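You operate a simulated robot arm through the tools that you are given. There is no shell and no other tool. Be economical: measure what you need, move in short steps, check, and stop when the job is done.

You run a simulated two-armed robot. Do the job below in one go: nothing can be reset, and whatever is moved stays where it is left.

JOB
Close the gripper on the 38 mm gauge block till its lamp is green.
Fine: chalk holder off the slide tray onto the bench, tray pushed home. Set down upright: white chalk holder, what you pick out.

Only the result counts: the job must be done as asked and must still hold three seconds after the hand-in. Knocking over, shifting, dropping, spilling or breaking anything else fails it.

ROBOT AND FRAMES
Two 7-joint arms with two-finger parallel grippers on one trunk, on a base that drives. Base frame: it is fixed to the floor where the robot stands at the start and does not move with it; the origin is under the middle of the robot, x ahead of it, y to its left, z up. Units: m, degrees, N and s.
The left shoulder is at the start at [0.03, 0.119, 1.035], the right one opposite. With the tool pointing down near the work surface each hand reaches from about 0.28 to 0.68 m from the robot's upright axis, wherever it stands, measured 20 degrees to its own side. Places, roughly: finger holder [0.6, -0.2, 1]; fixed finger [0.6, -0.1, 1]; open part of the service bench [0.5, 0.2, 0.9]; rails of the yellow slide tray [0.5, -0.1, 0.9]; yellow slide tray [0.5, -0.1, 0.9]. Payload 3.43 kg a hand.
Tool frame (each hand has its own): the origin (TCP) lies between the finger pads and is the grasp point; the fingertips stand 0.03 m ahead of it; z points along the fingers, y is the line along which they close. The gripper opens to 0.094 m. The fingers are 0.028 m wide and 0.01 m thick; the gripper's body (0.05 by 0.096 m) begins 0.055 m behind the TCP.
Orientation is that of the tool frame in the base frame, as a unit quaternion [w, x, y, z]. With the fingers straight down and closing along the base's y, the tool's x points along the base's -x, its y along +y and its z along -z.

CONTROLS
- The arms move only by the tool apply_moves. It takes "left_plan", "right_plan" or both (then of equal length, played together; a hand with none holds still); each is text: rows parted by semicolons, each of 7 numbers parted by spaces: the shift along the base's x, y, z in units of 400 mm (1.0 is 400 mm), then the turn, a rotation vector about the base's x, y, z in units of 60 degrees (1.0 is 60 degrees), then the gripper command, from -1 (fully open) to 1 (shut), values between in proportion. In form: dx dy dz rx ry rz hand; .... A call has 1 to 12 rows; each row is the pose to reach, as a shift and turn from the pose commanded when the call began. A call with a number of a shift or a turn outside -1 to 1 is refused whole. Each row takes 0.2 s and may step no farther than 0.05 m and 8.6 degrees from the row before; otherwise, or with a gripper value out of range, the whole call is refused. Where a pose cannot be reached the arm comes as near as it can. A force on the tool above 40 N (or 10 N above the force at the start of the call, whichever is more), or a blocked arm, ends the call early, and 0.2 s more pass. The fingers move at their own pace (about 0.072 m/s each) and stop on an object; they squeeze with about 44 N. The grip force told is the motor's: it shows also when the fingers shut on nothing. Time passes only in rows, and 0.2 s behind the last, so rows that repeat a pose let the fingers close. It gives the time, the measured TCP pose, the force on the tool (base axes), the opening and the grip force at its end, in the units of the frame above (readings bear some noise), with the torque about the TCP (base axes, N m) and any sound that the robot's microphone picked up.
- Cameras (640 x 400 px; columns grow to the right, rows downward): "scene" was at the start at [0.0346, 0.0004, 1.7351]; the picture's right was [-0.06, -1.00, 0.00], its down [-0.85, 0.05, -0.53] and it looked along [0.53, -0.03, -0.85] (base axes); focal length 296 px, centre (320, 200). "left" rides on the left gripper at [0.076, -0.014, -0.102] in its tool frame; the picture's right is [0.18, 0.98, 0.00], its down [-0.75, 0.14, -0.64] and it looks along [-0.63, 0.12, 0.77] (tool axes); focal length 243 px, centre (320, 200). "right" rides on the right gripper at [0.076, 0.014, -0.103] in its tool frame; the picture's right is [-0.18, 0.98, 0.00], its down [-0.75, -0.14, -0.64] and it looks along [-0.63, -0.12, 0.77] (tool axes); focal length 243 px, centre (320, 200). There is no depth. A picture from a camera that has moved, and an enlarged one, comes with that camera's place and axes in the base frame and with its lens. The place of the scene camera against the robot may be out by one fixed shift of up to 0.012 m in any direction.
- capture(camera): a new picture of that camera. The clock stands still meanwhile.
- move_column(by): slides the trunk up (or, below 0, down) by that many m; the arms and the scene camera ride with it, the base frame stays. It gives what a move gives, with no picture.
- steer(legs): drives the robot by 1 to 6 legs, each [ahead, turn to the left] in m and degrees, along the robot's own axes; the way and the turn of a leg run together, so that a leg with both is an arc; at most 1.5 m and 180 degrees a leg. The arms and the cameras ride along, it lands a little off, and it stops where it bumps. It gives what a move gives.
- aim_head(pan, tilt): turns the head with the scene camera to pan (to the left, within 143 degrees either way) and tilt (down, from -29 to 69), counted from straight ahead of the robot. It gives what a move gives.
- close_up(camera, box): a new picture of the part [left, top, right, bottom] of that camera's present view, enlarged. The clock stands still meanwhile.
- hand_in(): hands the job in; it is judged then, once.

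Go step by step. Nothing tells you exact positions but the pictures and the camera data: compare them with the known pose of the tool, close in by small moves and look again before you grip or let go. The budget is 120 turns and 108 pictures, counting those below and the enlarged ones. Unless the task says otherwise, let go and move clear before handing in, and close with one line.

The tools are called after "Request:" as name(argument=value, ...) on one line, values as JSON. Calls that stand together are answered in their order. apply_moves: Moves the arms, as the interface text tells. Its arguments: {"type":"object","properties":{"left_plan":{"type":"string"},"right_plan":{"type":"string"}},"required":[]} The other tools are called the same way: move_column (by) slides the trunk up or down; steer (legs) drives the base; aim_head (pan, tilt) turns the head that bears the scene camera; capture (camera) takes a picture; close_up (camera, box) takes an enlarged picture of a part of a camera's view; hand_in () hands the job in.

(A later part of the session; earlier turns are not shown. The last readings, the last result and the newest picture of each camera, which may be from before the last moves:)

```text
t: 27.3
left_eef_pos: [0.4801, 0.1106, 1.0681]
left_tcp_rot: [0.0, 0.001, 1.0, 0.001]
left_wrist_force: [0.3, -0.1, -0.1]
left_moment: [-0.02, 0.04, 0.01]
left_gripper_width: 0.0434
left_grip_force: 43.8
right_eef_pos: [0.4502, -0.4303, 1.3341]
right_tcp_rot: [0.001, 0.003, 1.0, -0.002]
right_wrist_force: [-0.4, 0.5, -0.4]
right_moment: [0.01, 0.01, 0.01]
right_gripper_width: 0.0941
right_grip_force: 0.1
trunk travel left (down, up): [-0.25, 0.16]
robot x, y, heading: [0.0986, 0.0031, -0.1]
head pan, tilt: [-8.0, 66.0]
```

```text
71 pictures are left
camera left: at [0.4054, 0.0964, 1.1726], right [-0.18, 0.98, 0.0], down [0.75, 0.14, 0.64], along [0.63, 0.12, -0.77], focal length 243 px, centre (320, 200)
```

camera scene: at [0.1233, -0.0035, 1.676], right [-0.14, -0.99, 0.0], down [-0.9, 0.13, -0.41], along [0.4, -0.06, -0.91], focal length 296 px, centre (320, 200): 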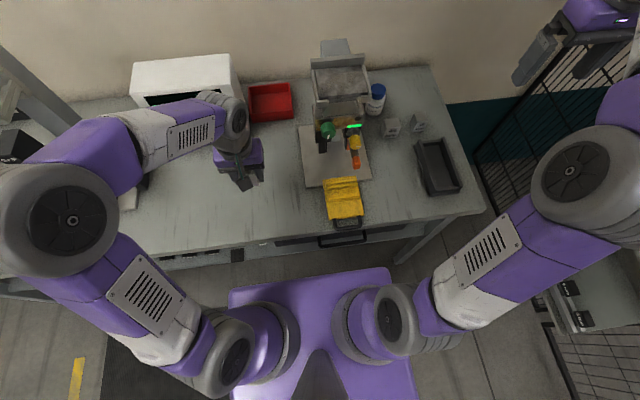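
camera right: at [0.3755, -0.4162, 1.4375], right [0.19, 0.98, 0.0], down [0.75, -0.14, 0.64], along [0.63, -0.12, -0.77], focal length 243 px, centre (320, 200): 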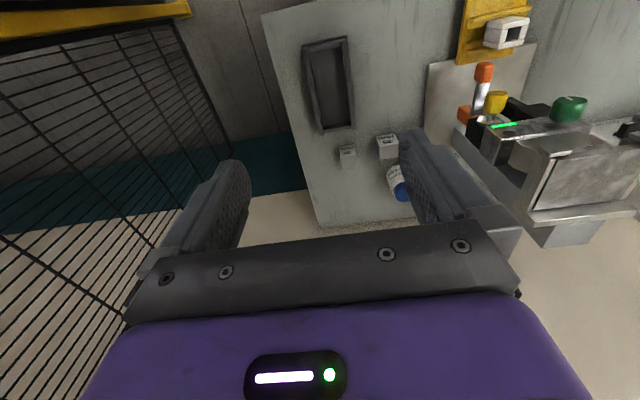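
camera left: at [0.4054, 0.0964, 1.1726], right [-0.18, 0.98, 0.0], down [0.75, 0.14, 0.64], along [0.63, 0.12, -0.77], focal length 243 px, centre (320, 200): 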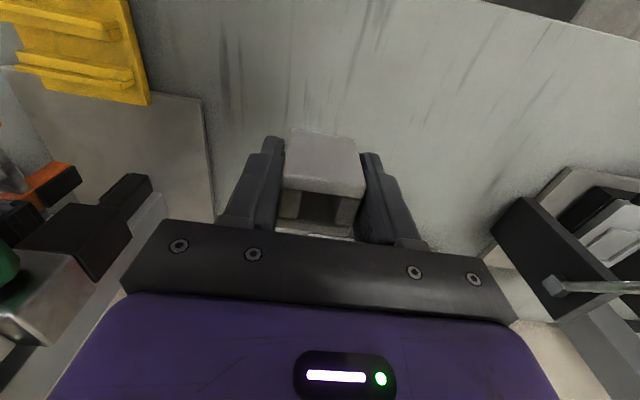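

Request:
apply_moves(left_plan="0 0 -0.1 0 0 0 0.4; 0 0 -0.2 0 0 0 0.4; 0 0 -0.27 0 0 0 0.4; 0 0 -0.29 0 0 0 0.4; 0 0 -0.3 0 0 0 0.4")

Request:
capture(camera="left")

Request:
close_up(camera="scene", box=[190, 120, 310, 220])

```text
t: 28.5
left_eef_pos: [0.477, 0.1078, 0.9486]
left_tcp_rot: [0.0, 0.001, 1.0, 0.0]
left_wrist_force: [-0.6, -0.5, -0.5]
left_moment: [0.04, 0.0, -0.01]
left_gripper_width: 0.0435
left_grip_force: 43.8
right_eef_pos: [0.4517, -0.4319, 1.3363]
right_tcp_rot: [0.001, 0.002, 1.0, -0.002]
right_wrist_force: [0.4, 0.3, -0.5]
right_moment: [-0.04, 0.0, -0.02]
right_gripper_width: 0.0941
right_grip_force: 0.2
trunk travel left (down, up): [-0.25, 0.16]
robot x, y, heading: [0.0962, -0.0024, -0.1]
head pan, tilt: [-8.0, 66.0]
```

```text
70 pictures are left
camera left: at [0.402, 0.0946, 1.0523], right [-0.18, 0.98, 0.0], down [0.75, 0.14, 0.64], along [0.63, 0.12, -0.77], focal length 243 px, centre (320, 200)
```

left: 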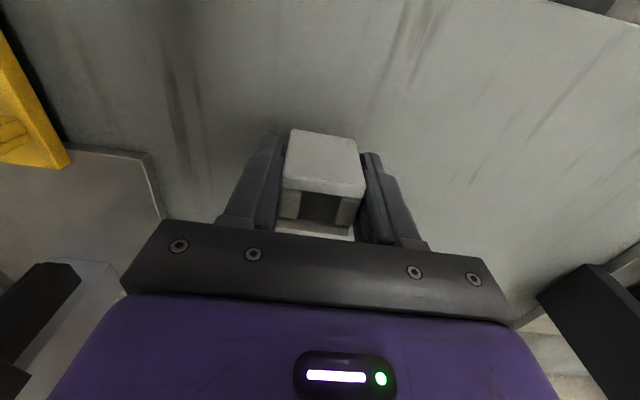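

```text
4.00 times, centred on (250, 170) of scene
camera zoom: at [0.1234, -0.0041, 1.676], right [-0.14, -0.99, 0.0], down [-0.9, 0.13, -0.41], along [0.4, -0.06, -0.91], focal length 1186 px, centre (600, 320)
```

zoom: 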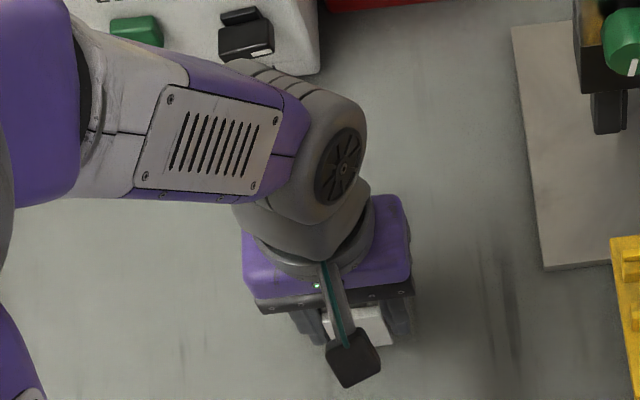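

Not on the bench yet. Lowering in fine steps until I feel contact.

Request:
apply_moves(left_plan="0 0 -0.007 0 0 0 0.4; 0 0 -0.014 0 0 0 0.4; 0 0 -0.021 0 0 0 0.4; 0 0 -0.021 0 0 0 0.4")

```text
t: 29.5
left_eef_pos: [0.4769, 0.107, 0.9391]
left_tcp_rot: [0.001, 0.001, 1.0, 0.0]
left_wrist_force: [0.0, 0.4, -0.8]
left_moment: [0.01, 0.01, -0.04]
left_gripper_width: 0.0434
left_grip_force: 44.6
right_eef_pos: [0.4502, -0.4303, 1.3348]
right_tcp_rot: [0.001, 0.003, 1.0, -0.001]
right_wrist_force: [0.0, -0.7, 0.3]
right_moment: [0.01, 0.03, -0.02]
right_gripper_width: 0.0938
right_grip_force: 0.0
trunk travel left (down, up): [-0.25, 0.16]
robot x, y, heading: [0.0959, -0.001, -0.3]
head pan, tilt: [-8.0, 66.0]
```

Request:
apply_moves(left_plan="0 0 -0.006 0 0 0 0.4; 0 0 -0.012 0 0 0 0.4; 0 0 -0.012 0 0 0 0.4")

Request:
close_up(camera="left", box=[220, 100, 420, 240])

```text
t: 30.3
left_eef_pos: [0.4793, 0.1084, 0.9352]
left_tcp_rot: [0.0, 0.001, 1.0, 0.0]
left_wrist_force: [-0.5, 0.5, -0.5]
left_moment: [0.0, 0.02, 0.02]
left_gripper_width: 0.0434
left_grip_force: 44.1
right_eef_pos: [0.452, -0.4302, 1.336]
right_tcp_rot: [0.001, 0.003, 1.0, -0.001]
right_wrist_force: [1.2, -0.5, -0.1]
right_moment: [0.02, 0.05, 0.0]
right_gripper_width: 0.094
right_grip_force: 0.0
trunk travel left (down, up): [-0.25, 0.16]
robot x, y, heading: [0.0974, 0.0018, -0.0]
head pan, tilt: [-8.0, 66.0]
```

```text
2.86 times, centred on (320, 170) of left
camera zoom: at [0.4023, 0.0946, 1.0383], right [-0.18, 0.98, 0.0], down [0.75, 0.14, 0.64], along [0.63, 0.12, -0.77], focal length 693 px, centre (320, 286)
```

zoom: 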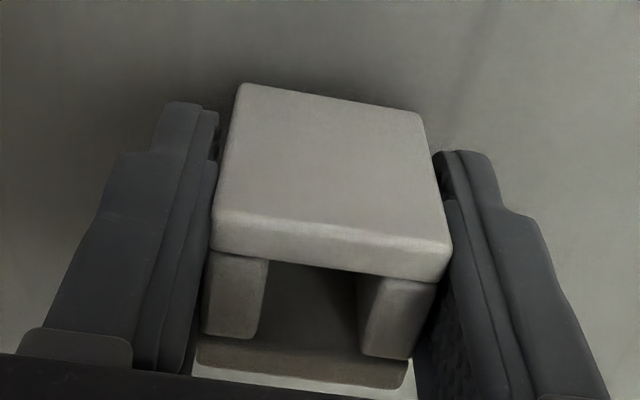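

Still about 1 cm of gap by my reckoning. Continuing down gently.

Request:
apply_moves(left_plan="0 0 -0.006 0 0 0 0.4; 0 0 -0.012 0 0 0 0.4; 0 0 -0.012 0 0 0 0.4")

Request:
apply_moves(left_plan="0 0 -0.005 0 0 0 0.4; 0 0 -0.008 0 0 0 0.4; 0 0 -0.008 0 0 0 0.4")

```text
t: 31.1
left_eef_pos: [0.477, 0.1074, 0.9293]
left_tcp_rot: [0.0, 0.0, 1.0, 0.0]
left_wrist_force: [0.9, -0.5, -1.1]
left_moment: [0.0, 0.0, 0.01]
left_gripper_width: 0.0436
left_grip_force: 44.0
right_eef_pos: [0.4513, -0.4309, 1.336]
right_tcp_rot: [0.001, 0.002, 1.0, -0.002]
right_wrist_force: [0.6, -0.3, 0.1]
right_moment: [0.0, 0.03, 0.02]
right_gripper_width: 0.0939
right_grip_force: 0.0
trunk travel left (down, up): [-0.25, 0.16]
robot x, y, heading: [0.0986, 0.0049, -0.1]
head pan, tilt: [-8.0, 66.0]
```

```text
t: 31.9
left_eef_pos: [0.4791, 0.1082, 0.9253]
left_tcp_rot: [0.0, 0.002, 1.0, 0.0]
left_wrist_force: [0.0, -0.1, -1.3]
left_moment: [0.0, 0.0, 0.01]
left_gripper_width: 0.0437
left_grip_force: 44.2
right_eef_pos: [0.451, -0.4302, 1.3363]
right_tcp_rot: [0.001, 0.003, 1.0, -0.002]
right_wrist_force: [-0.3, -0.3, -0.8]
right_moment: [0.0, 0.0, 0.01]
right_gripper_width: 0.0939
right_grip_force: 0.1
trunk travel left (down, up): [-0.25, 0.16]
robot x, y, heading: [0.0985, 0.0016, -0.2]
head pan, tilt: [-8.0, 66.0]
```

Request:
apply_moves(left_plan="0 0 -0.005 0 0 0 0.4; 0 0 -0.01 0 0 0 0.4; 0 0 -0.01 0 0 0 0.4")

Request:
close_up(camera="left", box=[220, 100, 420, 240])

```text
t: 32.7
left_eef_pos: [0.4776, 0.1085, 0.9223]
left_tcp_rot: [0.0, 0.001, 1.0, 0.0]
left_wrist_force: [-0.4, -0.3, -1.2]
left_moment: [-0.01, -0.03, -0.02]
left_gripper_width: 0.0436
left_grip_force: 43.8
right_eef_pos: [0.4508, -0.4297, 1.3355]
right_tcp_rot: [0.001, 0.003, 1.0, -0.002]
right_wrist_force: [-0.2, -0.3, 0.0]
right_moment: [0.0, -0.03, -0.01]
right_gripper_width: 0.0938
right_grip_force: 0.1
trunk travel left (down, up): [-0.25, 0.16]
robot x, y, heading: [0.1004, 0.0012, 0.0]
head pan, tilt: [-8.0, 66.0]
```

```text
2.86 times, centred on (320, 170) of left
camera zoom: at [0.4021, 0.0946, 1.0258], right [-0.18, 0.98, 0.0], down [0.75, 0.14, 0.64], along [0.63, 0.12, -0.77], focal length 693 px, centre (320, 286)
```

zoom: 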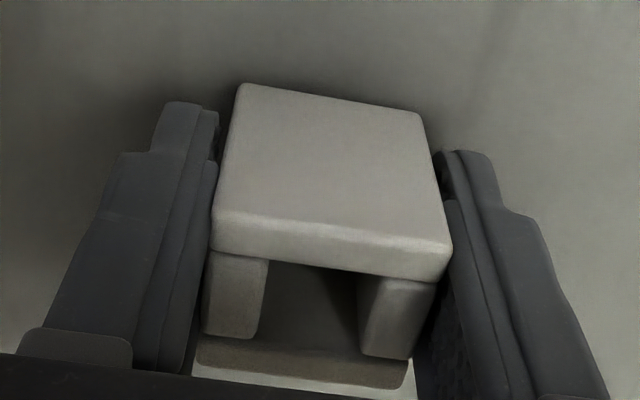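

Request:
apply_moves(left_plan="0 0 -0.005 0 0 0 0.4; 0 0 -0.01 0 0 0 0.4; 0 0 -0.01 0 0 0 0.4")

Request:
apply_moves(left_plan="0 0 -0.005 0 0 0 0.4; 0 0 -0.01 0 0 0 0.4; 0 0 -0.01 0 0 0 0.4")

```text
t: 33.5
left_eef_pos: [0.4778, 0.1077, 0.9174]
left_tcp_rot: [0.0, 0.001, 1.0, -0.001]
left_wrist_force: [0.3, 0.3, -0.5]
left_moment: [0.01, 0.02, -0.03]
left_gripper_width: 0.0435
left_grip_force: 43.5
right_eef_pos: [0.4508, -0.4311, 1.3353]
right_tcp_rot: [0.001, 0.002, 1.0, -0.002]
right_wrist_force: [-0.4, -0.2, 0.2]
right_moment: [0.01, 0.01, -0.01]
right_gripper_width: 0.0938
right_grip_force: 0.1
trunk travel left (down, up): [-0.25, 0.16]
robot x, y, heading: [0.1016, -0.0004, -0.2]
head pan, tilt: [-8.0, 66.0]
```

```text
t: 34.3
left_eef_pos: [0.478, 0.1084, 0.9169]
left_tcp_rot: [0.003, 0.001, 1.0, -0.001]
left_wrist_force: [1.7, 4.0, 32.8]
left_moment: [0.22, 0.21, -0.05]
left_gripper_width: 0.0438
left_grip_force: 43.8
right_eef_pos: [0.4503, -0.4311, 1.336]
right_tcp_rot: [0.002, 0.003, 1.0, -0.002]
right_wrist_force: [0.6, -1.0, -0.2]
right_moment: [0.01, -0.01, 0.02]
right_gripper_width: 0.094
right_grip_force: 0.0
trunk travel left (down, up): [-0.25, 0.16]
robot x, y, heading: [0.1002, -0.0002, -0.2]
head pan, tilt: [-8.0, 66.0]
```

Contact at TCP z 0.917 (33 N): the holder is on the bench. I'll ease off slightly and release, then check.

Request:
apply_moves(left_plan="0 0 0.007 0 0 0 0.4; 0 0 0.007 0 0 0 0.3; 0 0 0.007 0 0 0 0.1; 0 0 0.007 0 0 0 -0.2; 0 0 0.007 0 0 0 -0.5; 0 0 0.007 0 0 0 -0.5")

Request:
apply_moves(left_plan="0 0 0.05 0 0 0 -0.5; 0 0 0.12 0 0 0 -0.5; 0 0 0.22 0 0 0 -0.5; 0 0 0.32 0 0 0 -0.5; 0 0.02 0.42 0 0 0 -0.5; 0 0.1 0.48 0 0 0 -0.5; 0 0.2 0.5 0 0 0 -0.5; 0 0.3 0.5 0 0 0 -0.5")

Request:
capture(camera="scene")

```text
t: 35.7
left_eef_pos: [0.4773, 0.1092, 0.9171]
left_tcp_rot: [-0.001, 0.0, 1.0, 0.001]
left_wrist_force: [-1.1, 0.0, 0.6]
left_moment: [-0.01, 0.01, -0.03]
left_gripper_width: 0.0704
left_grip_force: 0.0
right_eef_pos: [0.4502, -0.4305, 1.3359]
right_tcp_rot: [0.002, 0.003, 1.0, -0.002]
right_wrist_force: [-0.6, 0.2, -0.9]
right_moment: [-0.01, 0.0, -0.04]
right_gripper_width: 0.0939
right_grip_force: 0.0
trunk travel left (down, up): [-0.25, 0.16]
robot x, y, heading: [0.0992, 0.0044, -0.1]
head pan, tilt: [-8.0, 66.0]
```

```text
t: 37.5
left_eef_pos: [0.4781, 0.2283, 1.1155]
left_tcp_rot: [0.001, 0.0, 1.0, 0.0]
left_wrist_force: [0.4, 0.0, 0.8]
left_moment: [-0.03, -0.01, 0.0]
left_gripper_width: 0.0706
left_grip_force: 0.1
right_eef_pos: [0.4512, -0.4314, 1.3352]
right_tcp_rot: [0.002, 0.003, 1.0, -0.002]
right_wrist_force: [0.1, 0.1, -0.3]
right_moment: [-0.03, 0.02, 0.01]
right_gripper_width: 0.094
right_grip_force: 0.1
trunk travel left (down, up): [-0.25, 0.16]
robot x, y, heading: [0.0976, 0.0004, -0.2]
head pan, tilt: [-8.0, 66.0]
```

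```text
66 pictures are left
camera scene: at [0.123, -0.003, 1.676], right [-0.14, -0.99, 0.0], down [-0.9, 0.13, -0.41], along [0.4, -0.06, -0.91], focal length 296 px, centre (320, 200)
```

scene: 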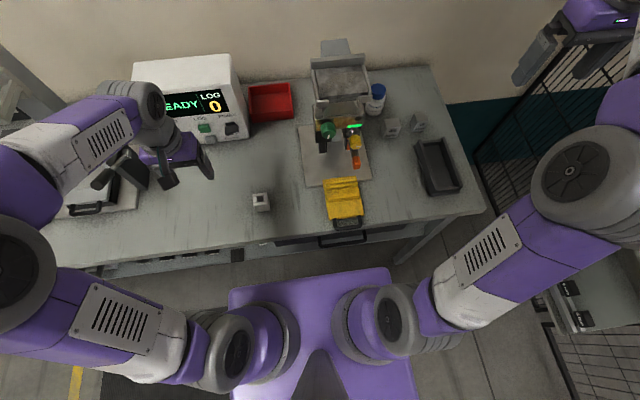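

Holder stands upright on the bench. Now the right hand goes over the 38 block (about [0.655,-0.405]).

Request:
apply_moves(right_plan="0.06 0.01 -0.06 0 0 0 -1; 0.12 0.02 -0.12 0 0 0 -1; 0.18 0.03 -0.18 0 0 0 -1; 0.24 0.04 -0.24 0 0 0 -1; 0.3 0.05 -0.31 0 0 0 -1; 0.36 0.06 -0.38 0 0 0 -1; 0.42 0.065 -0.45 0 0 0 -1; 0.45 0.065 -0.5 0 0 0 -1")

Request:
capture(camera="right")

Request:
close_up(camera="right", box=[240, 60, 440, 220])

```text
t: 39.3
left_eef_pos: [0.478, 0.2268, 1.1151]
left_tcp_rot: [0.0, 0.001, 1.0, 0.0]
left_wrist_force: [-0.2, 0.2, 0.2]
left_moment: [0.02, 0.01, 0.02]
left_gripper_width: 0.0709
left_grip_force: 0.1
right_eef_pos: [0.6309, -0.4036, 1.1344]
right_tcp_rot: [0.001, 0.003, 1.0, -0.002]
right_wrist_force: [0.5, 0.1, -0.1]
right_moment: [0.0, -0.03, -0.02]
right_gripper_width: 0.0938
right_grip_force: 0.0
trunk travel left (down, up): [-0.25, 0.16]
robot x, y, heading: [0.1012, -0.0028, -0.1]
head pan, tilt: [-8.0, 66.0]
```

```text
65 pictures are left
camera right: at [0.555, -0.3887, 1.2369], right [0.19, 0.98, 0.0], down [0.75, -0.14, 0.64], along [0.63, -0.12, -0.77], focal length 243 px, centre (320, 200)
```

right: 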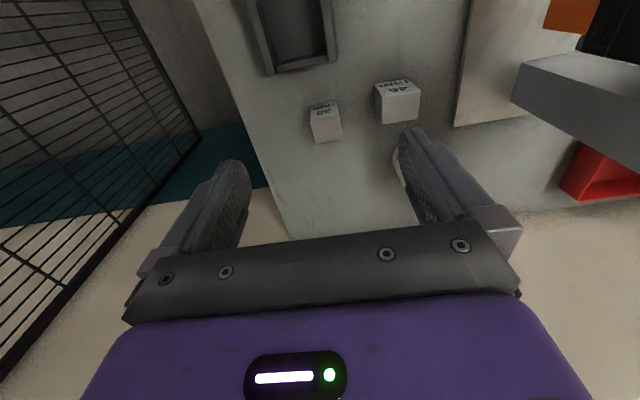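

```text
2.50 times, centred on (340, 140) of right
camera zoom: at [0.555, -0.3887, 1.2369], right [0.19, 0.98, 0.0], down [0.75, -0.14, 0.64], along [0.63, -0.12, -0.77], focal length 606 px, centre (270, 350)
```

zoom: 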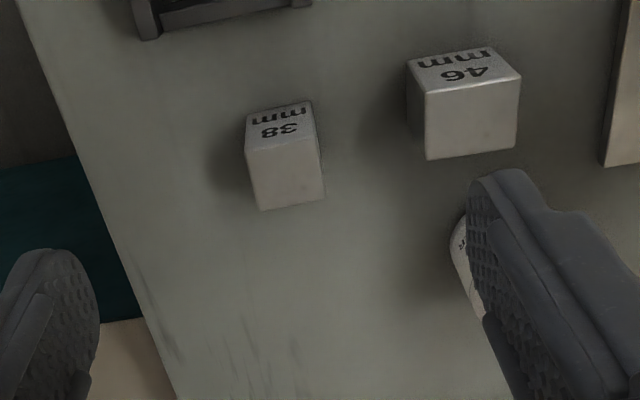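

The 38 block spans x 0.67–0.70, y −0.424…−0.387, about 60 mm tall. Moving above it with partly open fingers.

Request:
apply_moves(right_plan="0.06 -0.004 -0.05 0 0 0 -0.6; 0.12 -0.004 -0.14 0 0 0 -0.6; 0.135 -0.004 -0.23 0 0 0 -0.6; 0.135 -0.004 -0.32 0 0 0 -0.6; 0.135 -0.004 -0.32 0 0 0 -0.6")

Request:
capture(camera="right")

```text
t: 40.5
left_eef_pos: [0.4766, 0.2273, 1.1149]
left_tcp_rot: [0.0, 0.001, 1.0, 0.0]
left_wrist_force: [0.1, -0.2, 0.6]
left_moment: [-0.02, 0.02, 0.01]
left_gripper_width: 0.0705
left_grip_force: 0.0
right_eef_pos: [0.6857, -0.4099, 1.0089]
right_tcp_rot: [0.001, 0.002, 1.0, -0.002]
right_wrist_force: [0.1, -0.8, 0.0]
right_moment: [-0.02, -0.04, 0.0]
right_gripper_width: 0.0755
right_grip_force: 0.0
trunk travel left (down, up): [-0.25, 0.16]
robot x, y, heading: [0.097, -0.0002, 0.0]
head pan, tilt: [-8.0, 66.0]
```

```text
63 pictures are left
camera right: at [0.6103, -0.3944, 1.111], right [0.19, 0.98, 0.0], down [0.75, -0.14, 0.64], along [0.63, -0.12, -0.77], focal length 243 px, centre (320, 200)
```

right: 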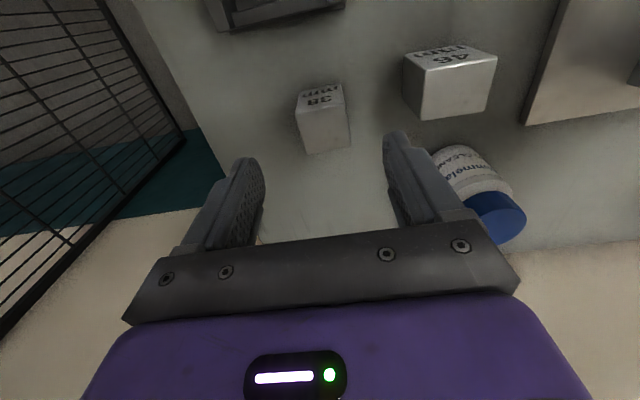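

Request:
apply_moves(right_plan="0 0.01 -0.05 0 0 0 -0.6; 0 0.01 -0.1 0 0 0 -0.6; 0 0.01 -0.15 0 0 0 -0.6; 0 0.01 -0.2 0 0 0 -0.6; 0 0.01 -0.2 0 0 0 -0.6")

Request:
capture(camera="right")

```text
t: 41.7
left_eef_pos: [0.4783, 0.2278, 1.1156]
left_tcp_rot: [0.0, 0.001, 1.0, 0.0]
left_wrist_force: [0.3, 0.3, -0.5]
left_moment: [0.04, -0.04, -0.01]
left_gripper_width: 0.0707
left_grip_force: 0.0
right_eef_pos: [0.6852, -0.405, 0.9266]
right_tcp_rot: [0.0, 0.003, 1.0, -0.002]
right_wrist_force: [-0.4, 0.5, -0.1]
right_moment: [0.02, -0.02, 0.01]
right_gripper_width: 0.0752
right_grip_force: 0.1
trunk travel left (down, up): [-0.25, 0.16]
robot x, y, heading: [0.0998, 0.0006, -0.0]
head pan, tilt: [-8.0, 66.0]
```

```text
62 pictures are left
camera right: at [0.6106, -0.3891, 1.0294], right [0.19, 0.98, 0.0], down [0.75, -0.14, 0.64], along [0.63, -0.12, -0.76], focal length 243 px, centre (320, 200)
```

right: 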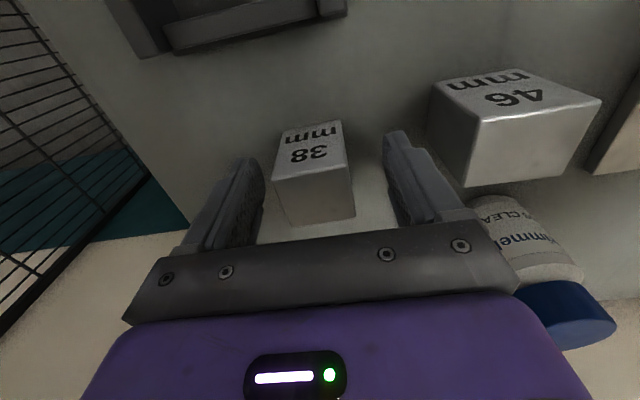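

Request:
apply_moves(right_plan="0 -0.012 0 0 0 0 -0.6; 0 -0.012 0 0 0 0 0.1; 0 -0.012 0 0 0 0 0.4; 0 -0.012 0 0 0 0 0.4; 0 -0.012 0 0 0 0 0.4")

Request:
apply_moves(right_plan="0 0 0.03 0 0 0 0.4; 0 0 0.1 0 0 0 0.4; 0 0 0.18 0 0 0 0.4; 0 0 0.26 0 0 0 0.4; 0 0 0.34 0 0 0 0.4")

Request:
capture(camera="right")

Request:
close_up(camera="scene", box=[290, 60, 470, 240])

```text
t: 42.9
left_eef_pos: [0.4782, 0.2274, 1.1157]
left_tcp_rot: [0.0, 0.001, 1.0, 0.0]
left_wrist_force: [0.2, -1.2, 0.5]
left_moment: [0.0, -0.03, 0.01]
left_gripper_width: 0.0706
left_grip_force: 0.0
right_eef_pos: [0.6865, -0.4088, 0.9281]
right_tcp_rot: [0.001, 0.003, 1.0, -0.001]
right_wrist_force: [-0.5, 0.0, 1.6]
right_moment: [0.07, 0.01, 0.03]
right_gripper_width: 0.0421
right_grip_force: 43.9
trunk travel left (down, up): [-0.25, 0.16]
robot x, y, heading: [0.0982, 0.0021, -0.3]
head pan, tilt: [-8.0, 66.0]
```

```text
t: 44.1
left_eef_pos: [0.4775, 0.2259, 1.1158]
left_tcp_rot: [0.0, 0.001, 1.0, 0.0]
left_wrist_force: [-0.1, 0.0, -0.5]
left_moment: [0.02, -0.03, 0.04]
left_gripper_width: 0.0707
left_grip_force: 0.1
right_eef_pos: [0.6859, -0.4072, 1.0651]
right_tcp_rot: [0.001, 0.003, 1.0, -0.002]
right_wrist_force: [0.4, 0.0, -2.6]
right_moment: [0.02, 0.02, 0.01]
right_gripper_width: 0.0416
right_grip_force: 43.8
trunk travel left (down, up): [-0.25, 0.16]
robot x, y, heading: [0.097, 0.0005, -0.0]
head pan, tilt: [-8.0, 66.0]
```

```text
61 pictures are left
camera right: at [0.611, -0.3925, 1.1673], right [0.19, 0.98, 0.0], down [0.75, -0.14, 0.64], along [0.63, -0.12, -0.77], focal length 243 px, centre (320, 200)
```

right: 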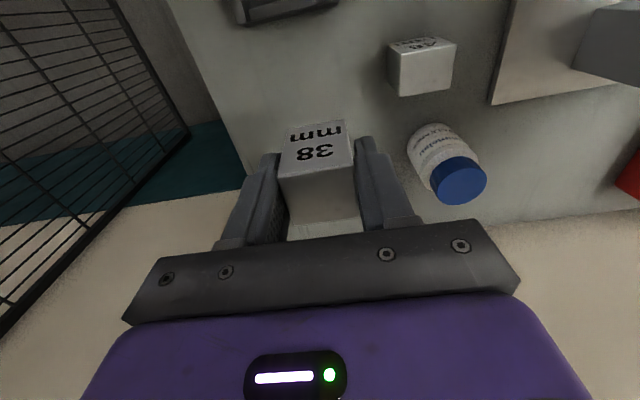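

```text
2.22 times, centred on (380, 150) of scene
camera zoom: at [0.1233, -0.0041, 1.6759], right [-0.14, -0.99, 0.0], down [-0.9, 0.13, -0.41], along [0.4, -0.06, -0.91], focal length 659 px, centre (187, 311)
```

zoom: 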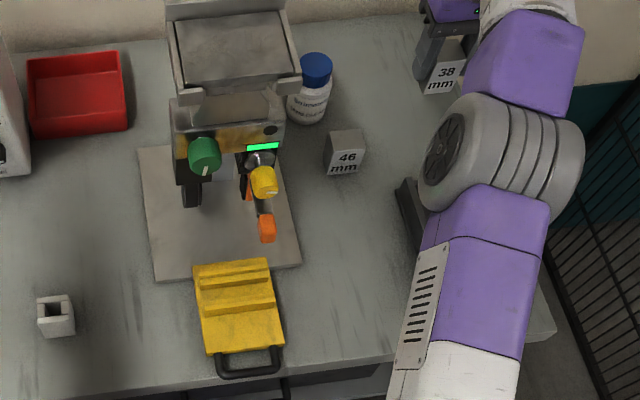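

Block held and clear. Before placing it I want the finger gap precisely: left hand goes in front of the device, camera level.

Request:
apply_moves(left_plan="-0.03 -0.06 0 0 -0.08 0 -1; -0.06 -0.14 0 0 -0.16 0 -1; -0.09 -0.23 -0.01 0 -0.25 0 -1; -0.12 -0.32 -0.02 0 -0.34 0 -1; -0.15 -0.41 -0.03 0 -0.43 0 -1; -0.18 -0.5 -0.04 0 -0.52 0 -1; -0.2 -0.59 -0.05 0 -0.6 0 -1; -0.2 -0.68 -0.06 0 -0.68 0 -1; -0.2 -0.77 -0.07 0 -0.76 0 -1; -0.2 -0.83 -0.08 0 -0.83 0 -1")

Request:
capture(camera="left")

Request:
close_up(camera="left", box=[240, 60, 400, 240])

```text
t: 46.3
left_eef_pos: [0.3976, -0.1053, 1.086]
left_tcp_rot: [0.422, 0.001, 0.907, 0.0]
left_wrist_force: [-0.3, 0.2, -0.3]
left_moment: [0.0, -0.01, -0.01]
left_gripper_width: 0.0941
left_grip_force: 0.0
right_eef_pos: [0.6866, -0.4081, 1.0639]
right_tcp_rot: [0.001, 0.003, 1.0, -0.001]
right_wrist_force: [-0.6, -0.1, -2.2]
right_moment: [-0.04, 0.01, -0.01]
right_gripper_width: 0.0417
right_grip_force: 44.0
trunk travel left (down, up): [-0.25, 0.16]
robot x, y, heading: [0.0988, 0.0018, -0.2]
head pan, tilt: [-8.0, 66.0]
```

```text
59 pictures are left
camera left: at [0.2698, -0.1186, 1.0945], right [-0.12, 0.98, -0.14], down [-0.01, 0.14, 0.99], along [0.99, 0.12, -0.01], focal length 243 px, centre (320, 200)
```

left: 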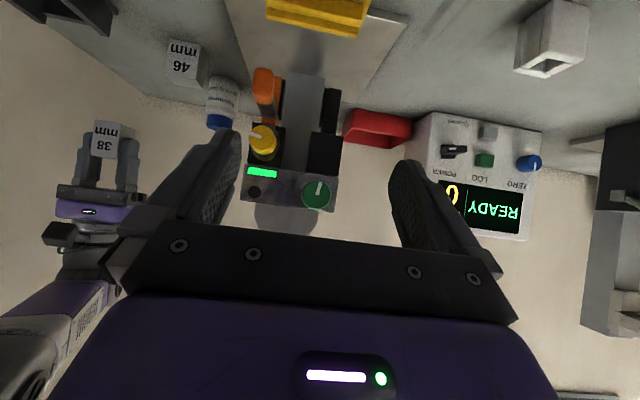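

```text
2.22 times, centred on (320, 150) of left
camera zoom: at [0.2698, -0.1186, 1.0945], right [-0.12, 0.98, -0.14], down [-0.01, 0.14, 0.99], along [0.99, 0.12, -0.01], focal length 539 px, centre (320, 311)
```

zoom: 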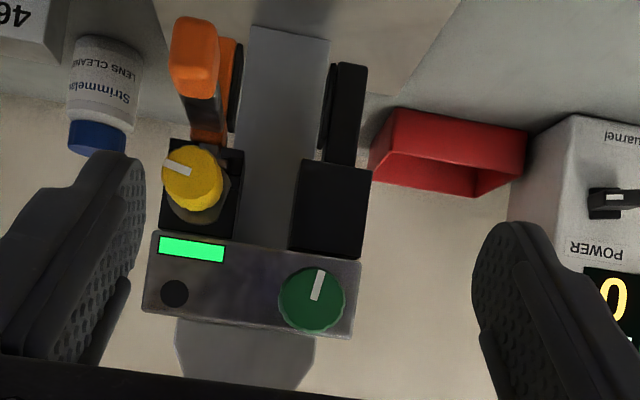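

Finger gap is about 51 mm, from y −0.146 to −0.095, centred at −0.120; the tips are at z ≈0.937. I'll clear the left hand and carry the block over the tray cradle.

Request:
apply_moves(left_plan="0 0.09 0.02 0 0 0 -1; 0 0.18 0.04 0 0 0 -1; 0 0.27 0.04 0 0 0 -1; 0 0.36 0.04 0 0 0 -1; 0 0.45 0.04 0 0 0 -1; 0 0.54 0.04 0 0 0 -1; 0 0.63 0.04 0 0 0 -1; 0 0.72 0.04 0 0 0 -1; 0 0.81 0.04 0 0 0 -1; 0 0.81 0.04 0 0 0 -1", right_plan="-0.08 0 0 0 0 0 0.4; -0.16 0 0 0 0 0 0.4; -0.25 0 0.01 0 0 0 0.4; -0.34 0 0.02 0 0 0 0.4; -0.43 0 0.02 0 0 0 0.4; -0.512 0.06 0.02 0 0 0 0.4; -0.512 0.15 0.02 0 0 0 0.4; -0.512 0.24 0.02 0 0 0 0.4; -0.512 0.33 0.02 0 0 0 0.4; -0.512 0.42 0.02 0 0 0 0.4")

Request:
apply_moves(right_plan="0 0.1 0 0 0 0 0.4; 0 0.2 0 0 0 0 0.4; 0 0.3 0 0 0 0 0.4; 0 0.3 0 0 0 0 0.4")

Request:
capture(camera="right")

Request:
capture(camera="scene")

```text
t: 48.5
left_eef_pos: [0.4595, 0.2513, 1.1581]
left_tcp_rot: [0.42, 0.0, 0.908, 0.0]
left_wrist_force: [0.3, 0.8, -0.7]
left_moment: [-0.01, 0.03, -0.04]
left_gripper_width: 0.0941
left_grip_force: 0.1
left hand out of reach, approached as far as the arm can: row 3, 4, 5, 6, 7, 8, 9, 10
right_eef_pos: [0.478, -0.2398, 1.0719]
right_tcp_rot: [0.001, 0.003, 1.0, -0.002]
right_wrist_force: [0.3, -0.1, -2.1]
right_moment: [0.0, 0.0, 0.01]
right_gripper_width: 0.0419
right_grip_force: 43.9
trunk travel left (down, up): [-0.25, 0.16]
robot x, y, heading: [0.0989, -0.0019, 0.0]
head pan, tilt: [-8.0, 66.0]
```

```text
t: 49.5
left_eef_pos: [0.458, 0.2493, 1.1585]
left_tcp_rot: [0.421, 0.002, 0.907, 0.0]
left_wrist_force: [-0.2, 0.0, -0.2]
left_moment: [0.0, -0.01, 0.0]
left_gripper_width: 0.0939
left_grip_force: 0.1
right_eef_pos: [0.4812, -0.1188, 1.0675]
right_tcp_rot: [0.001, 0.004, 1.0, -0.001]
right_wrist_force: [-0.4, -0.8, -2.0]
right_moment: [-0.03, 0.02, 0.02]
right_gripper_width: 0.0421
right_grip_force: 44.2
trunk travel left (down, up): [-0.25, 0.16]
robot x, y, heading: [0.0985, 0.0017, -0.1]
head pan, tilt: [-8.0, 66.0]
```

```text
57 pictures are left
camera right: at [0.4055, -0.1042, 1.1704], right [0.19, 0.98, 0.0], down [0.75, -0.14, 0.64], along [0.63, -0.12, -0.77], focal length 243 px, centre (320, 200)
```

right: 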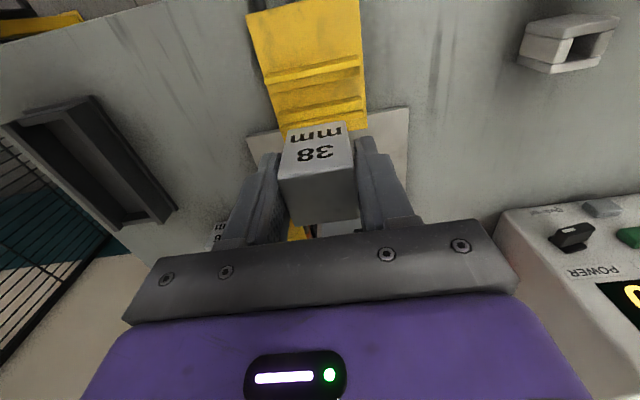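

```text
56 pictures are left
camera scene: at [0.1229, -0.0052, 1.676], right [-0.14, -0.99, 0.0], down [-0.9, 0.13, -0.41], along [0.4, -0.06, -0.91], focal length 296 px, centre (320, 200)
```

scene: 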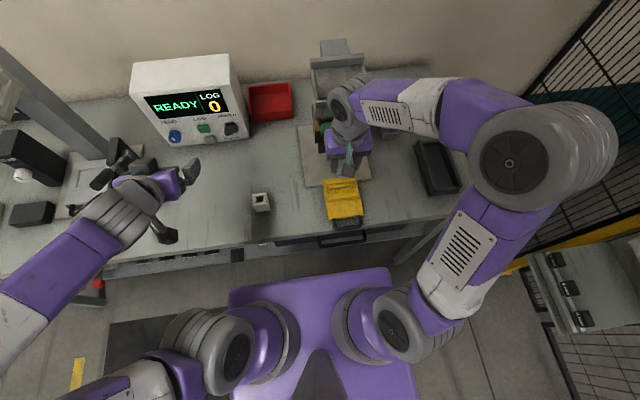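

Request:
close_up(camera="right", box=[230, 0, 390, 160])

```text
2.50 times, centred on (310, 80) of right
camera zoom: at [0.4055, -0.1042, 1.1704], right [0.19, 0.98, 0.0], down [0.75, -0.14, 0.64], along [0.63, -0.12, -0.77], focal length 606 px, centre (345, 500)
```

zoom: 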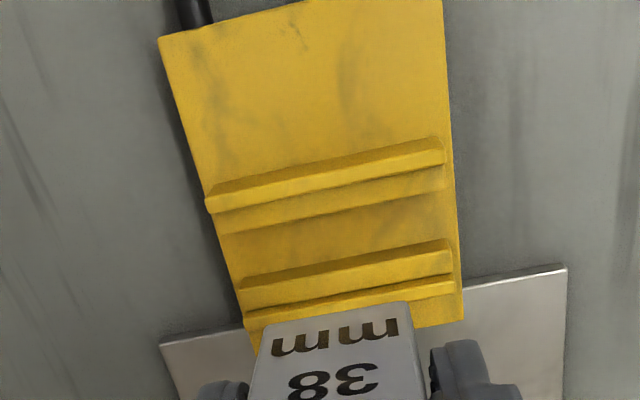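

The cradle lies at x≈0.458–0.499; block should be centred at x≈0.477. Descending to just above it.

Request:
apply_moves(right_plan="-0.007 0 -0.08 0 0 0 0.4; -0.007 0 -0.16 0 0 0 0.4; -0.007 0 -0.21 0 0 0 0.4; -0.007 0 -0.21 0 0 0 0.4")

Request:
close_up(camera="right", box=[200, 40, 440, 240])

Request:
close_up(camera="scene", box=[290, 140, 400, 240])

```text
t: 50.5
left_eef_pos: [0.4596, 0.2504, 1.1576]
left_tcp_rot: [0.42, 0.001, 0.907, 0.0]
left_wrist_force: [-0.7, -0.7, -0.1]
left_moment: [-0.02, -0.04, 0.0]
left_gripper_width: 0.094
left_grip_force: 0.0
right_eef_pos: [0.476, -0.1177, 0.9872]
right_tcp_rot: [0.001, 0.002, 1.0, -0.002]
right_wrist_force: [0.2, -0.4, -2.7]
right_moment: [0.01, -0.02, 0.03]
right_gripper_width: 0.0423
right_grip_force: 44.1
trunk travel left (down, up): [-0.25, 0.16]
robot x, y, heading: [0.0986, -0.0005, -0.0]
head pan, tilt: [-8.0, 66.0]
```

```text
2.00 times, centred on (320, 140) of right
camera zoom: at [0.3999, -0.1031, 1.0879], right [0.19, 0.98, 0.0], down [0.75, -0.14, 0.64], along [0.63, -0.12, -0.77], focal length 485 px, centre (320, 320)
```

zoom: 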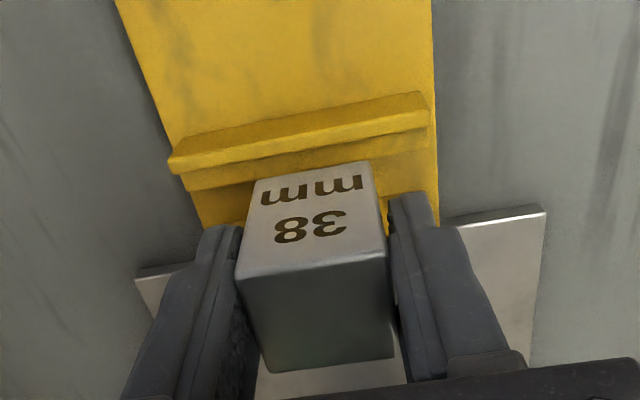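

```text
4.00 times, centred on (345, 190) of scene
camera zoom: at [0.1232, -0.0041, 1.676], right [-0.14, -0.99, 0.0], down [-0.9, 0.13, -0.41], along [0.4, -0.06, -0.91], focal length 1186 px, centre (220, 240)
```

zoom: 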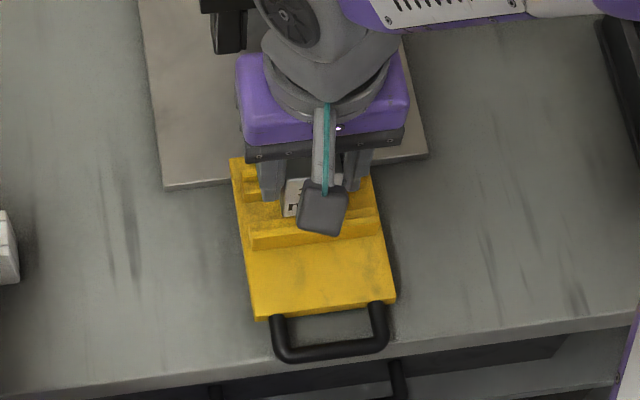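

Request:
apply_moves(right_plan="0 0 -0.015 0 0 0 0.4; 0 0 -0.03 0 0 0 0.4; 0 0 -0.036 0 0 0 0.4; 0 0 -0.036 0 0 0 0.4")

Request:
apply_moves(right_plan="0 0 -0.005 0 0 0 0.4; 0 0 -0.01 0 0 0 0.4; 0 0 -0.01 0 0 0 0.4")

```text
t: 51.5
left_eef_pos: [0.4578, 0.2505, 1.1571]
left_tcp_rot: [0.42, 0.0, 0.907, 0.001]
left_wrist_force: [0.2, 0.1, 0.3]
left_moment: [0.01, 0.02, -0.01]
left_gripper_width: 0.094
left_grip_force: 0.1
right_eef_pos: [0.4761, -0.1187, 0.9734]
right_tcp_rot: [0.001, 0.003, 1.0, -0.002]
right_wrist_force: [-0.9, 0.0, -3.4]
right_moment: [-0.04, -0.01, -0.01]
right_gripper_width: 0.042
right_grip_force: 44.2
trunk travel left (down, up): [-0.25, 0.16]
robot x, y, heading: [0.0993, 0.0008, 0.0]
head pan, tilt: [-8.0, 66.0]
```

```text
t: 52.3
left_eef_pos: [0.4584, 0.2501, 1.1582]
left_tcp_rot: [0.421, 0.001, 0.907, 0.001]
left_wrist_force: [1.1, 0.2, 0.5]
left_moment: [-0.01, -0.02, 0.0]
left_gripper_width: 0.094
left_grip_force: 0.1
right_eef_pos: [0.477, -0.1199, 0.9675]
right_tcp_rot: [0.001, 0.003, 1.0, -0.002]
right_wrist_force: [0.2, -0.2, -2.5]
right_moment: [0.0, -0.01, 0.02]
right_gripper_width: 0.0419
right_grip_force: 44.2
trunk travel left (down, up): [-0.25, 0.16]
robot x, y, heading: [0.102, 0.0014, -0.1]
head pan, tilt: [-8.0, 66.0]
```

Request:
apply_moves(right_plan="0 0 -0.005 0 0 0 0.4; 0 0 -0.01 0 0 0 0.4; 0 0 -0.01 0 0 0 0.4")

Request:
apply_moves(right_plan="0 0 -0.005 0 0 0 0.4; 0 0 -0.01 0 0 0 0.4; 0 0 -0.01 0 0 0 0.4")

Request:
close_up(camera="right", box=[200, 40, 440, 240])

```text
t: 53.1
left_eef_pos: [0.4584, 0.2512, 1.1584]
left_tcp_rot: [0.421, 0.001, 0.907, 0.0]
left_wrist_force: [0.6, -0.7, 0.0]
left_moment: [-0.05, -0.05, -0.01]
left_gripper_width: 0.094
left_grip_force: 0.1
right_eef_pos: [0.4797, -0.1199, 0.9684]
right_tcp_rot: [0.006, 0.002, 1.0, -0.001]
right_wrist_force: [-0.3, -2.9, 19.1]
right_moment: [-0.1, 0.31, 0.05]
right_gripper_width: 0.042
right_grip_force: 44.1
trunk travel left (down, up): [-0.25, 0.16]
robot x, y, heading: [0.1002, -0.0021, -0.1]
head pan, tilt: [-8.0, 66.0]
stopped in row 3 (right hand): the force on the tool passed its limit at 42 N (the readings are from after the stop); the commanded pose is now the measured one
```

```text
t: 53.5
left_eef_pos: [0.4595, 0.2504, 1.1581]
left_tcp_rot: [0.42, 0.0, 0.907, 0.0]
left_wrist_force: [0.2, 0.2, -0.1]
left_moment: [0.04, 0.03, 0.0]
left_gripper_width: 0.0938
left_grip_force: 0.0
right_eef_pos: [0.4826, -0.1206, 0.9672]
right_tcp_rot: [0.009, 0.003, 1.0, 0.0]
right_wrist_force: [-0.8, -3.5, 18.2]
right_moment: [-0.07, 0.33, 0.05]
right_gripper_width: 0.0421
right_grip_force: 44.3
trunk travel left (down, up): [-0.25, 0.16]
robot x, y, heading: [0.0995, 0.0008, -0.2]
head pan, tilt: [-8.0, 66.0]
stopped in row 2 (right hand): the force on the tool passed its limit at 44 N (the readings are from after the stop); the commanded pose is now the measured one
```

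```text
2.00 times, centred on (320, 140) of right
camera zoom: at [0.405, -0.1056, 1.0689], right [0.19, 0.98, 0.0], down [0.74, -0.15, 0.66], along [0.64, -0.12, -0.75], focal length 485 px, centre (320, 320)
```

zoom: 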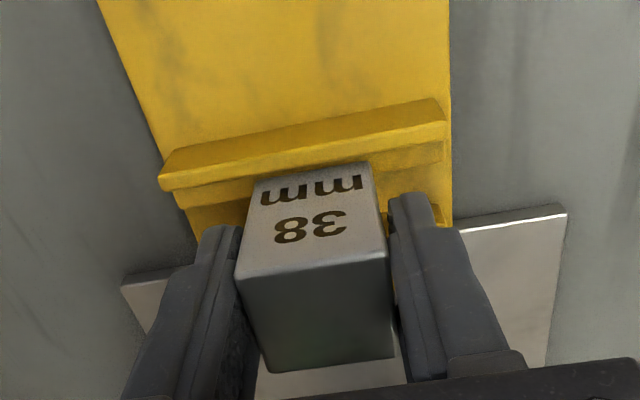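

Contact is at the expected ledge height, but felt at the block's near edge and the hand has drifted ahead slightly. I'll raise, re-level, shift back 8 mm and touch down again.

Request:
apply_moves(right_plan="0 0 0.012 0 0 0 0.4; -0.01 0 0.012 0 0.015 0 0.4; -0.02 0 0.012 0 0.015 0 0.4; -0.02 0 0.012 0 0.015 0 0.4")

Request:
apply_moves(right_plan="0 0 -0.004 0 0 0 0.4; 0 0 -0.008 0 0 0 0.4; 0 0 -0.008 0 0 0 0.4")

Request:
close_up(camera="right", box=[200, 40, 440, 240])

```text
t: 54.5
left_eef_pos: [0.4591, 0.2498, 1.158]
left_tcp_rot: [0.421, 0.0, 0.907, 0.001]
left_wrist_force: [0.3, 0.0, 0.4]
left_moment: [-0.01, -0.03, 0.02]
left_gripper_width: 0.094
left_grip_force: 0.1
right_eef_pos: [0.4744, -0.1187, 0.9716]
right_tcp_rot: [0.0, 0.003, 1.0, 0.0]
right_wrist_force: [3.1, -0.5, -2.4]
right_moment: [-0.03, -0.15, 0.09]
right_gripper_width: 0.0421
right_grip_force: 43.8
trunk travel left (down, up): [-0.25, 0.16]
robot x, y, heading: [0.0976, -0.0032, -0.3]
head pan, tilt: [-8.0, 66.0]
```

```text
t: 55.3
left_eef_pos: [0.4595, 0.2511, 1.1579]
left_tcp_rot: [0.42, 0.0, 0.907, 0.0]
left_wrist_force: [0.4, -0.2, 0.5]
left_moment: [0.05, 0.01, 0.0]
left_gripper_width: 0.0941
left_grip_force: 0.1
right_eef_pos: [0.4744, -0.1198, 0.9681]
right_tcp_rot: [0.0, 0.002, 1.0, 0.0]
right_wrist_force: [4.9, 0.8, -1.3]
right_moment: [-0.02, -0.16, 0.08]
right_gripper_width: 0.0422
right_grip_force: 44.6
trunk travel left (down, up): [-0.25, 0.16]
robot x, y, heading: [0.0961, -0.0018, 0.1]
head pan, tilt: [-8.0, 66.0]
```

```text
2.00 times, centred on (320, 140) of right
camera zoom: at [0.3986, -0.1054, 1.0708], right [0.19, 0.98, 0.0], down [0.75, -0.15, 0.64], along [0.63, -0.12, -0.77], focal length 485 px, centre (320, 320)
```

zoom: 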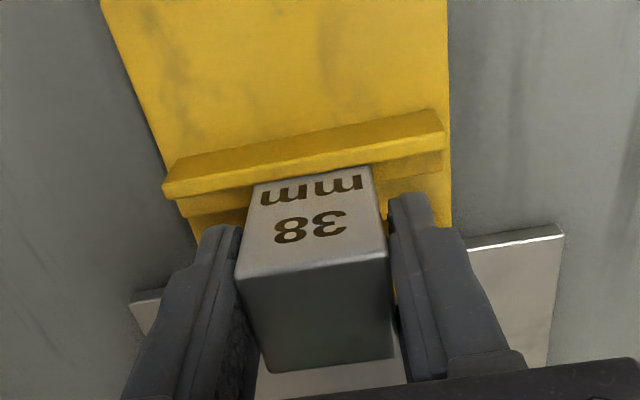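

The block's near face now touches the front wall (5 N), so I know the limits. Shifting 2 mm ahead and lowering to contact.

Request:
apply_moves(right_plan="0.005 0 0 0 0 0 0.4; 0.005 0 -0.004 0 0 0 0.4; 0.005 0 -0.004 0 0 0 0.4")

```text
t: 56.1
left_eef_pos: [0.4571, 0.2499, 1.1594]
left_tcp_rot: [0.421, 0.0, 0.907, 0.0]
left_wrist_force: [0.9, -0.3, 0.4]
left_moment: [-0.05, -0.01, 0.01]
left_gripper_width: 0.0944
left_grip_force: 0.0
right_eef_pos: [0.4758, -0.1194, 0.9672]
right_tcp_rot: [0.002, 0.002, 1.0, 0.0]
right_wrist_force: [0.0, -0.8, 15.3]
right_moment: [0.03, -0.21, 0.0]
right_gripper_width: 0.0422
right_grip_force: 43.8
trunk travel left (down, up): [-0.25, 0.16]
robot x, y, heading: [0.0986, -0.0026, -0.1]
head pan, tilt: [-8.0, 66.0]
```

Now the far edge bears too, so the block spans both ledges. Releasing gently and lifting away.

Request:
apply_moves(right_plan="0 0 0.003 0 0 0 0.4; 0 0 0.003 0 0 0 0.2; 0 0 0.003 0 0 0 0; 0 0 0.003 0 0 0 -0.2; 0 0 0.003 0 0 0 -0.3; 0 0 0.003 0 0 0 -0.3")

Request:
apply_moves(right_plan="0 0 0.05 0 0 0 -0.3; 0 0 0.12 0 0 0 -0.3; 0 0 0.2 0 0 0 -0.3; 0 0 0.3 0 0 0 -0.3; -0.05 0 0.35 0 0 0 -0.3")

Request:
close_up(camera="right", box=[200, 0, 440, 200])

```text
t: 57.5
left_eef_pos: [0.4589, 0.2495, 1.1577]
left_tcp_rot: [0.42, 0.001, 0.908, -0.001]
left_wrist_force: [-0.4, -0.3, 0.0]
left_moment: [0.0, -0.01, 0.03]
left_gripper_width: 0.0941
left_grip_force: 0.0
right_eef_pos: [0.4766, -0.1199, 0.968]
right_tcp_rot: [0.0, 0.003, 1.0, -0.001]
right_wrist_force: [-0.2, 0.4, -0.5]
right_moment: [-0.04, 0.04, 0.02]
right_gripper_width: 0.061
right_grip_force: 0.0
trunk travel left (down, up): [-0.25, 0.16]
robot x, y, heading: [0.0987, 0.0016, 0.0]
head pan, tilt: [-8.0, 66.0]
```

```text
t: 58.7
left_eef_pos: [0.4586, 0.2505, 1.158]
left_tcp_rot: [0.421, 0.0, 0.907, 0.001]
left_wrist_force: [-0.6, -0.8, -0.6]
left_moment: [0.02, 0.0, -0.02]
left_gripper_width: 0.0941
left_grip_force: 0.0
right_eef_pos: [0.456, -0.1216, 1.106]
right_tcp_rot: [0.0, 0.004, 1.0, 0.0]
right_wrist_force: [-0.3, 0.2, 0.0]
right_moment: [0.01, 0.01, -0.05]
right_gripper_width: 0.0609
right_grip_force: 0.0
trunk travel left (down, up): [-0.25, 0.16]
robot x, y, heading: [0.0976, 0.0031, -0.0]
head pan, tilt: [-8.0, 66.0]
```

```text
2.00 times, centred on (320, 100) of right
camera zoom: at [0.3815, -0.1068, 1.208], right [0.19, 0.98, 0.0], down [0.75, -0.15, 0.64], along [0.63, -0.12, -0.77], focal length 485 px, centre (320, 400)
```

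zoom: 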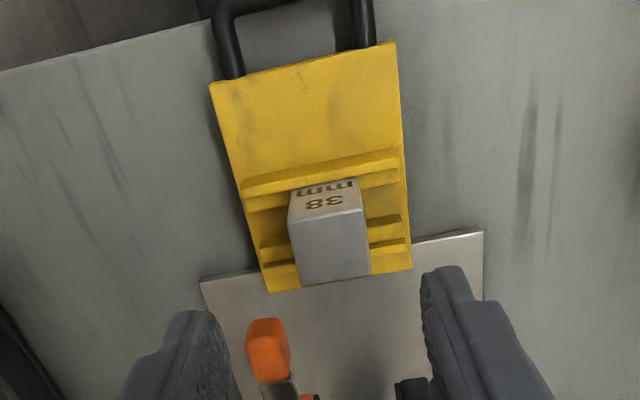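

The block stands well in the cradle. To push the tray home I'll close the right hand, pitch it 55° (hand trailing behind) and press on the tray's front fence.

Request:
apply_moves(right_plan="-0.04 0.01 0 0 -0.131 0 0.2; -0.08 0.02 0 0 -0.262 0 0.6; -0.12 0.03 -0.02 0 -0.393 0 1; -0.16 0.04 -0.05 0 -0.524 0 1; -0.2 0.04 -0.08 0 -0.655 0 1; -0.21 0.04 -0.11 0 -0.786 0 1; -0.21 0.04 -0.14 0 -0.917 0 1; -0.21 0.04 -0.14 0 -0.917 0 1")

Request:
capture(camera="right")

Request:
close_up(camera="scene", box=[280, 120, 420, 260])

```text
t: 60.5
left_eef_pos: [0.459, 0.25, 1.159]
left_tcp_rot: [0.421, 0.002, 0.907, 0.0]
left_wrist_force: [0.6, -0.5, -0.2]
left_moment: [0.02, -0.01, 0.0]
left_gripper_width: 0.0942
left_grip_force: 0.0
right_eef_pos: [0.4588, -0.016, 1.1108]
right_tcp_rot: [0.462, 0.003, 0.887, 0.002]
right_wrist_force: [-0.4, 0.4, 0.6]
right_moment: [0.01, 0.03, 0.05]
right_gripper_width: 0.0
right_grip_force: 33.2
right hand out of reach, approached as far as the arm can: row 4, 5, 6, 7, 8
trunk travel left (down, up): [-0.25, 0.16]
robot x, y, heading: [0.0976, 0.0037, -0.3]
head pan, tilt: [-8.0, 66.0]
```

```text
49 pictures are left
camera right: at [0.3311, -0.0008, 1.1066], right [0.11, 0.98, 0.16], down [-0.1, -0.15, 0.98], along [0.99, -0.12, 0.08], focal length 243 px, centre (320, 200)
```

right: 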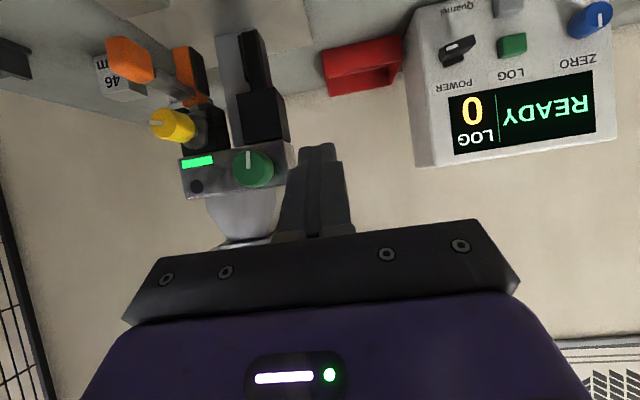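

```text
2.86 times, centred on (350, 190) of scene
camera zoom: at [0.122, -0.0058, 1.676], right [-0.14, -0.99, 0.0], down [-0.9, 0.13, -0.41], along [0.4, -0.06, -0.91], focal length 847 px, centre (234, 229)
```

zoom: 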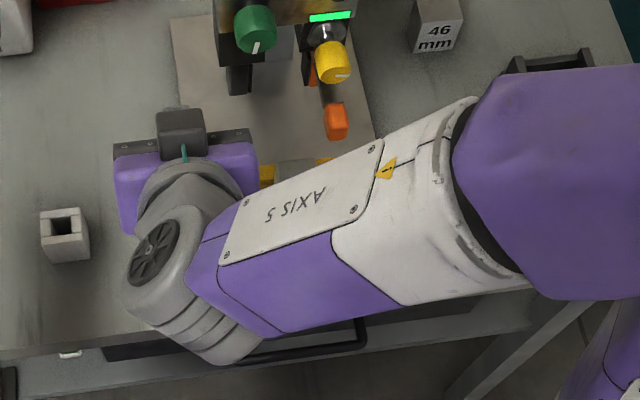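

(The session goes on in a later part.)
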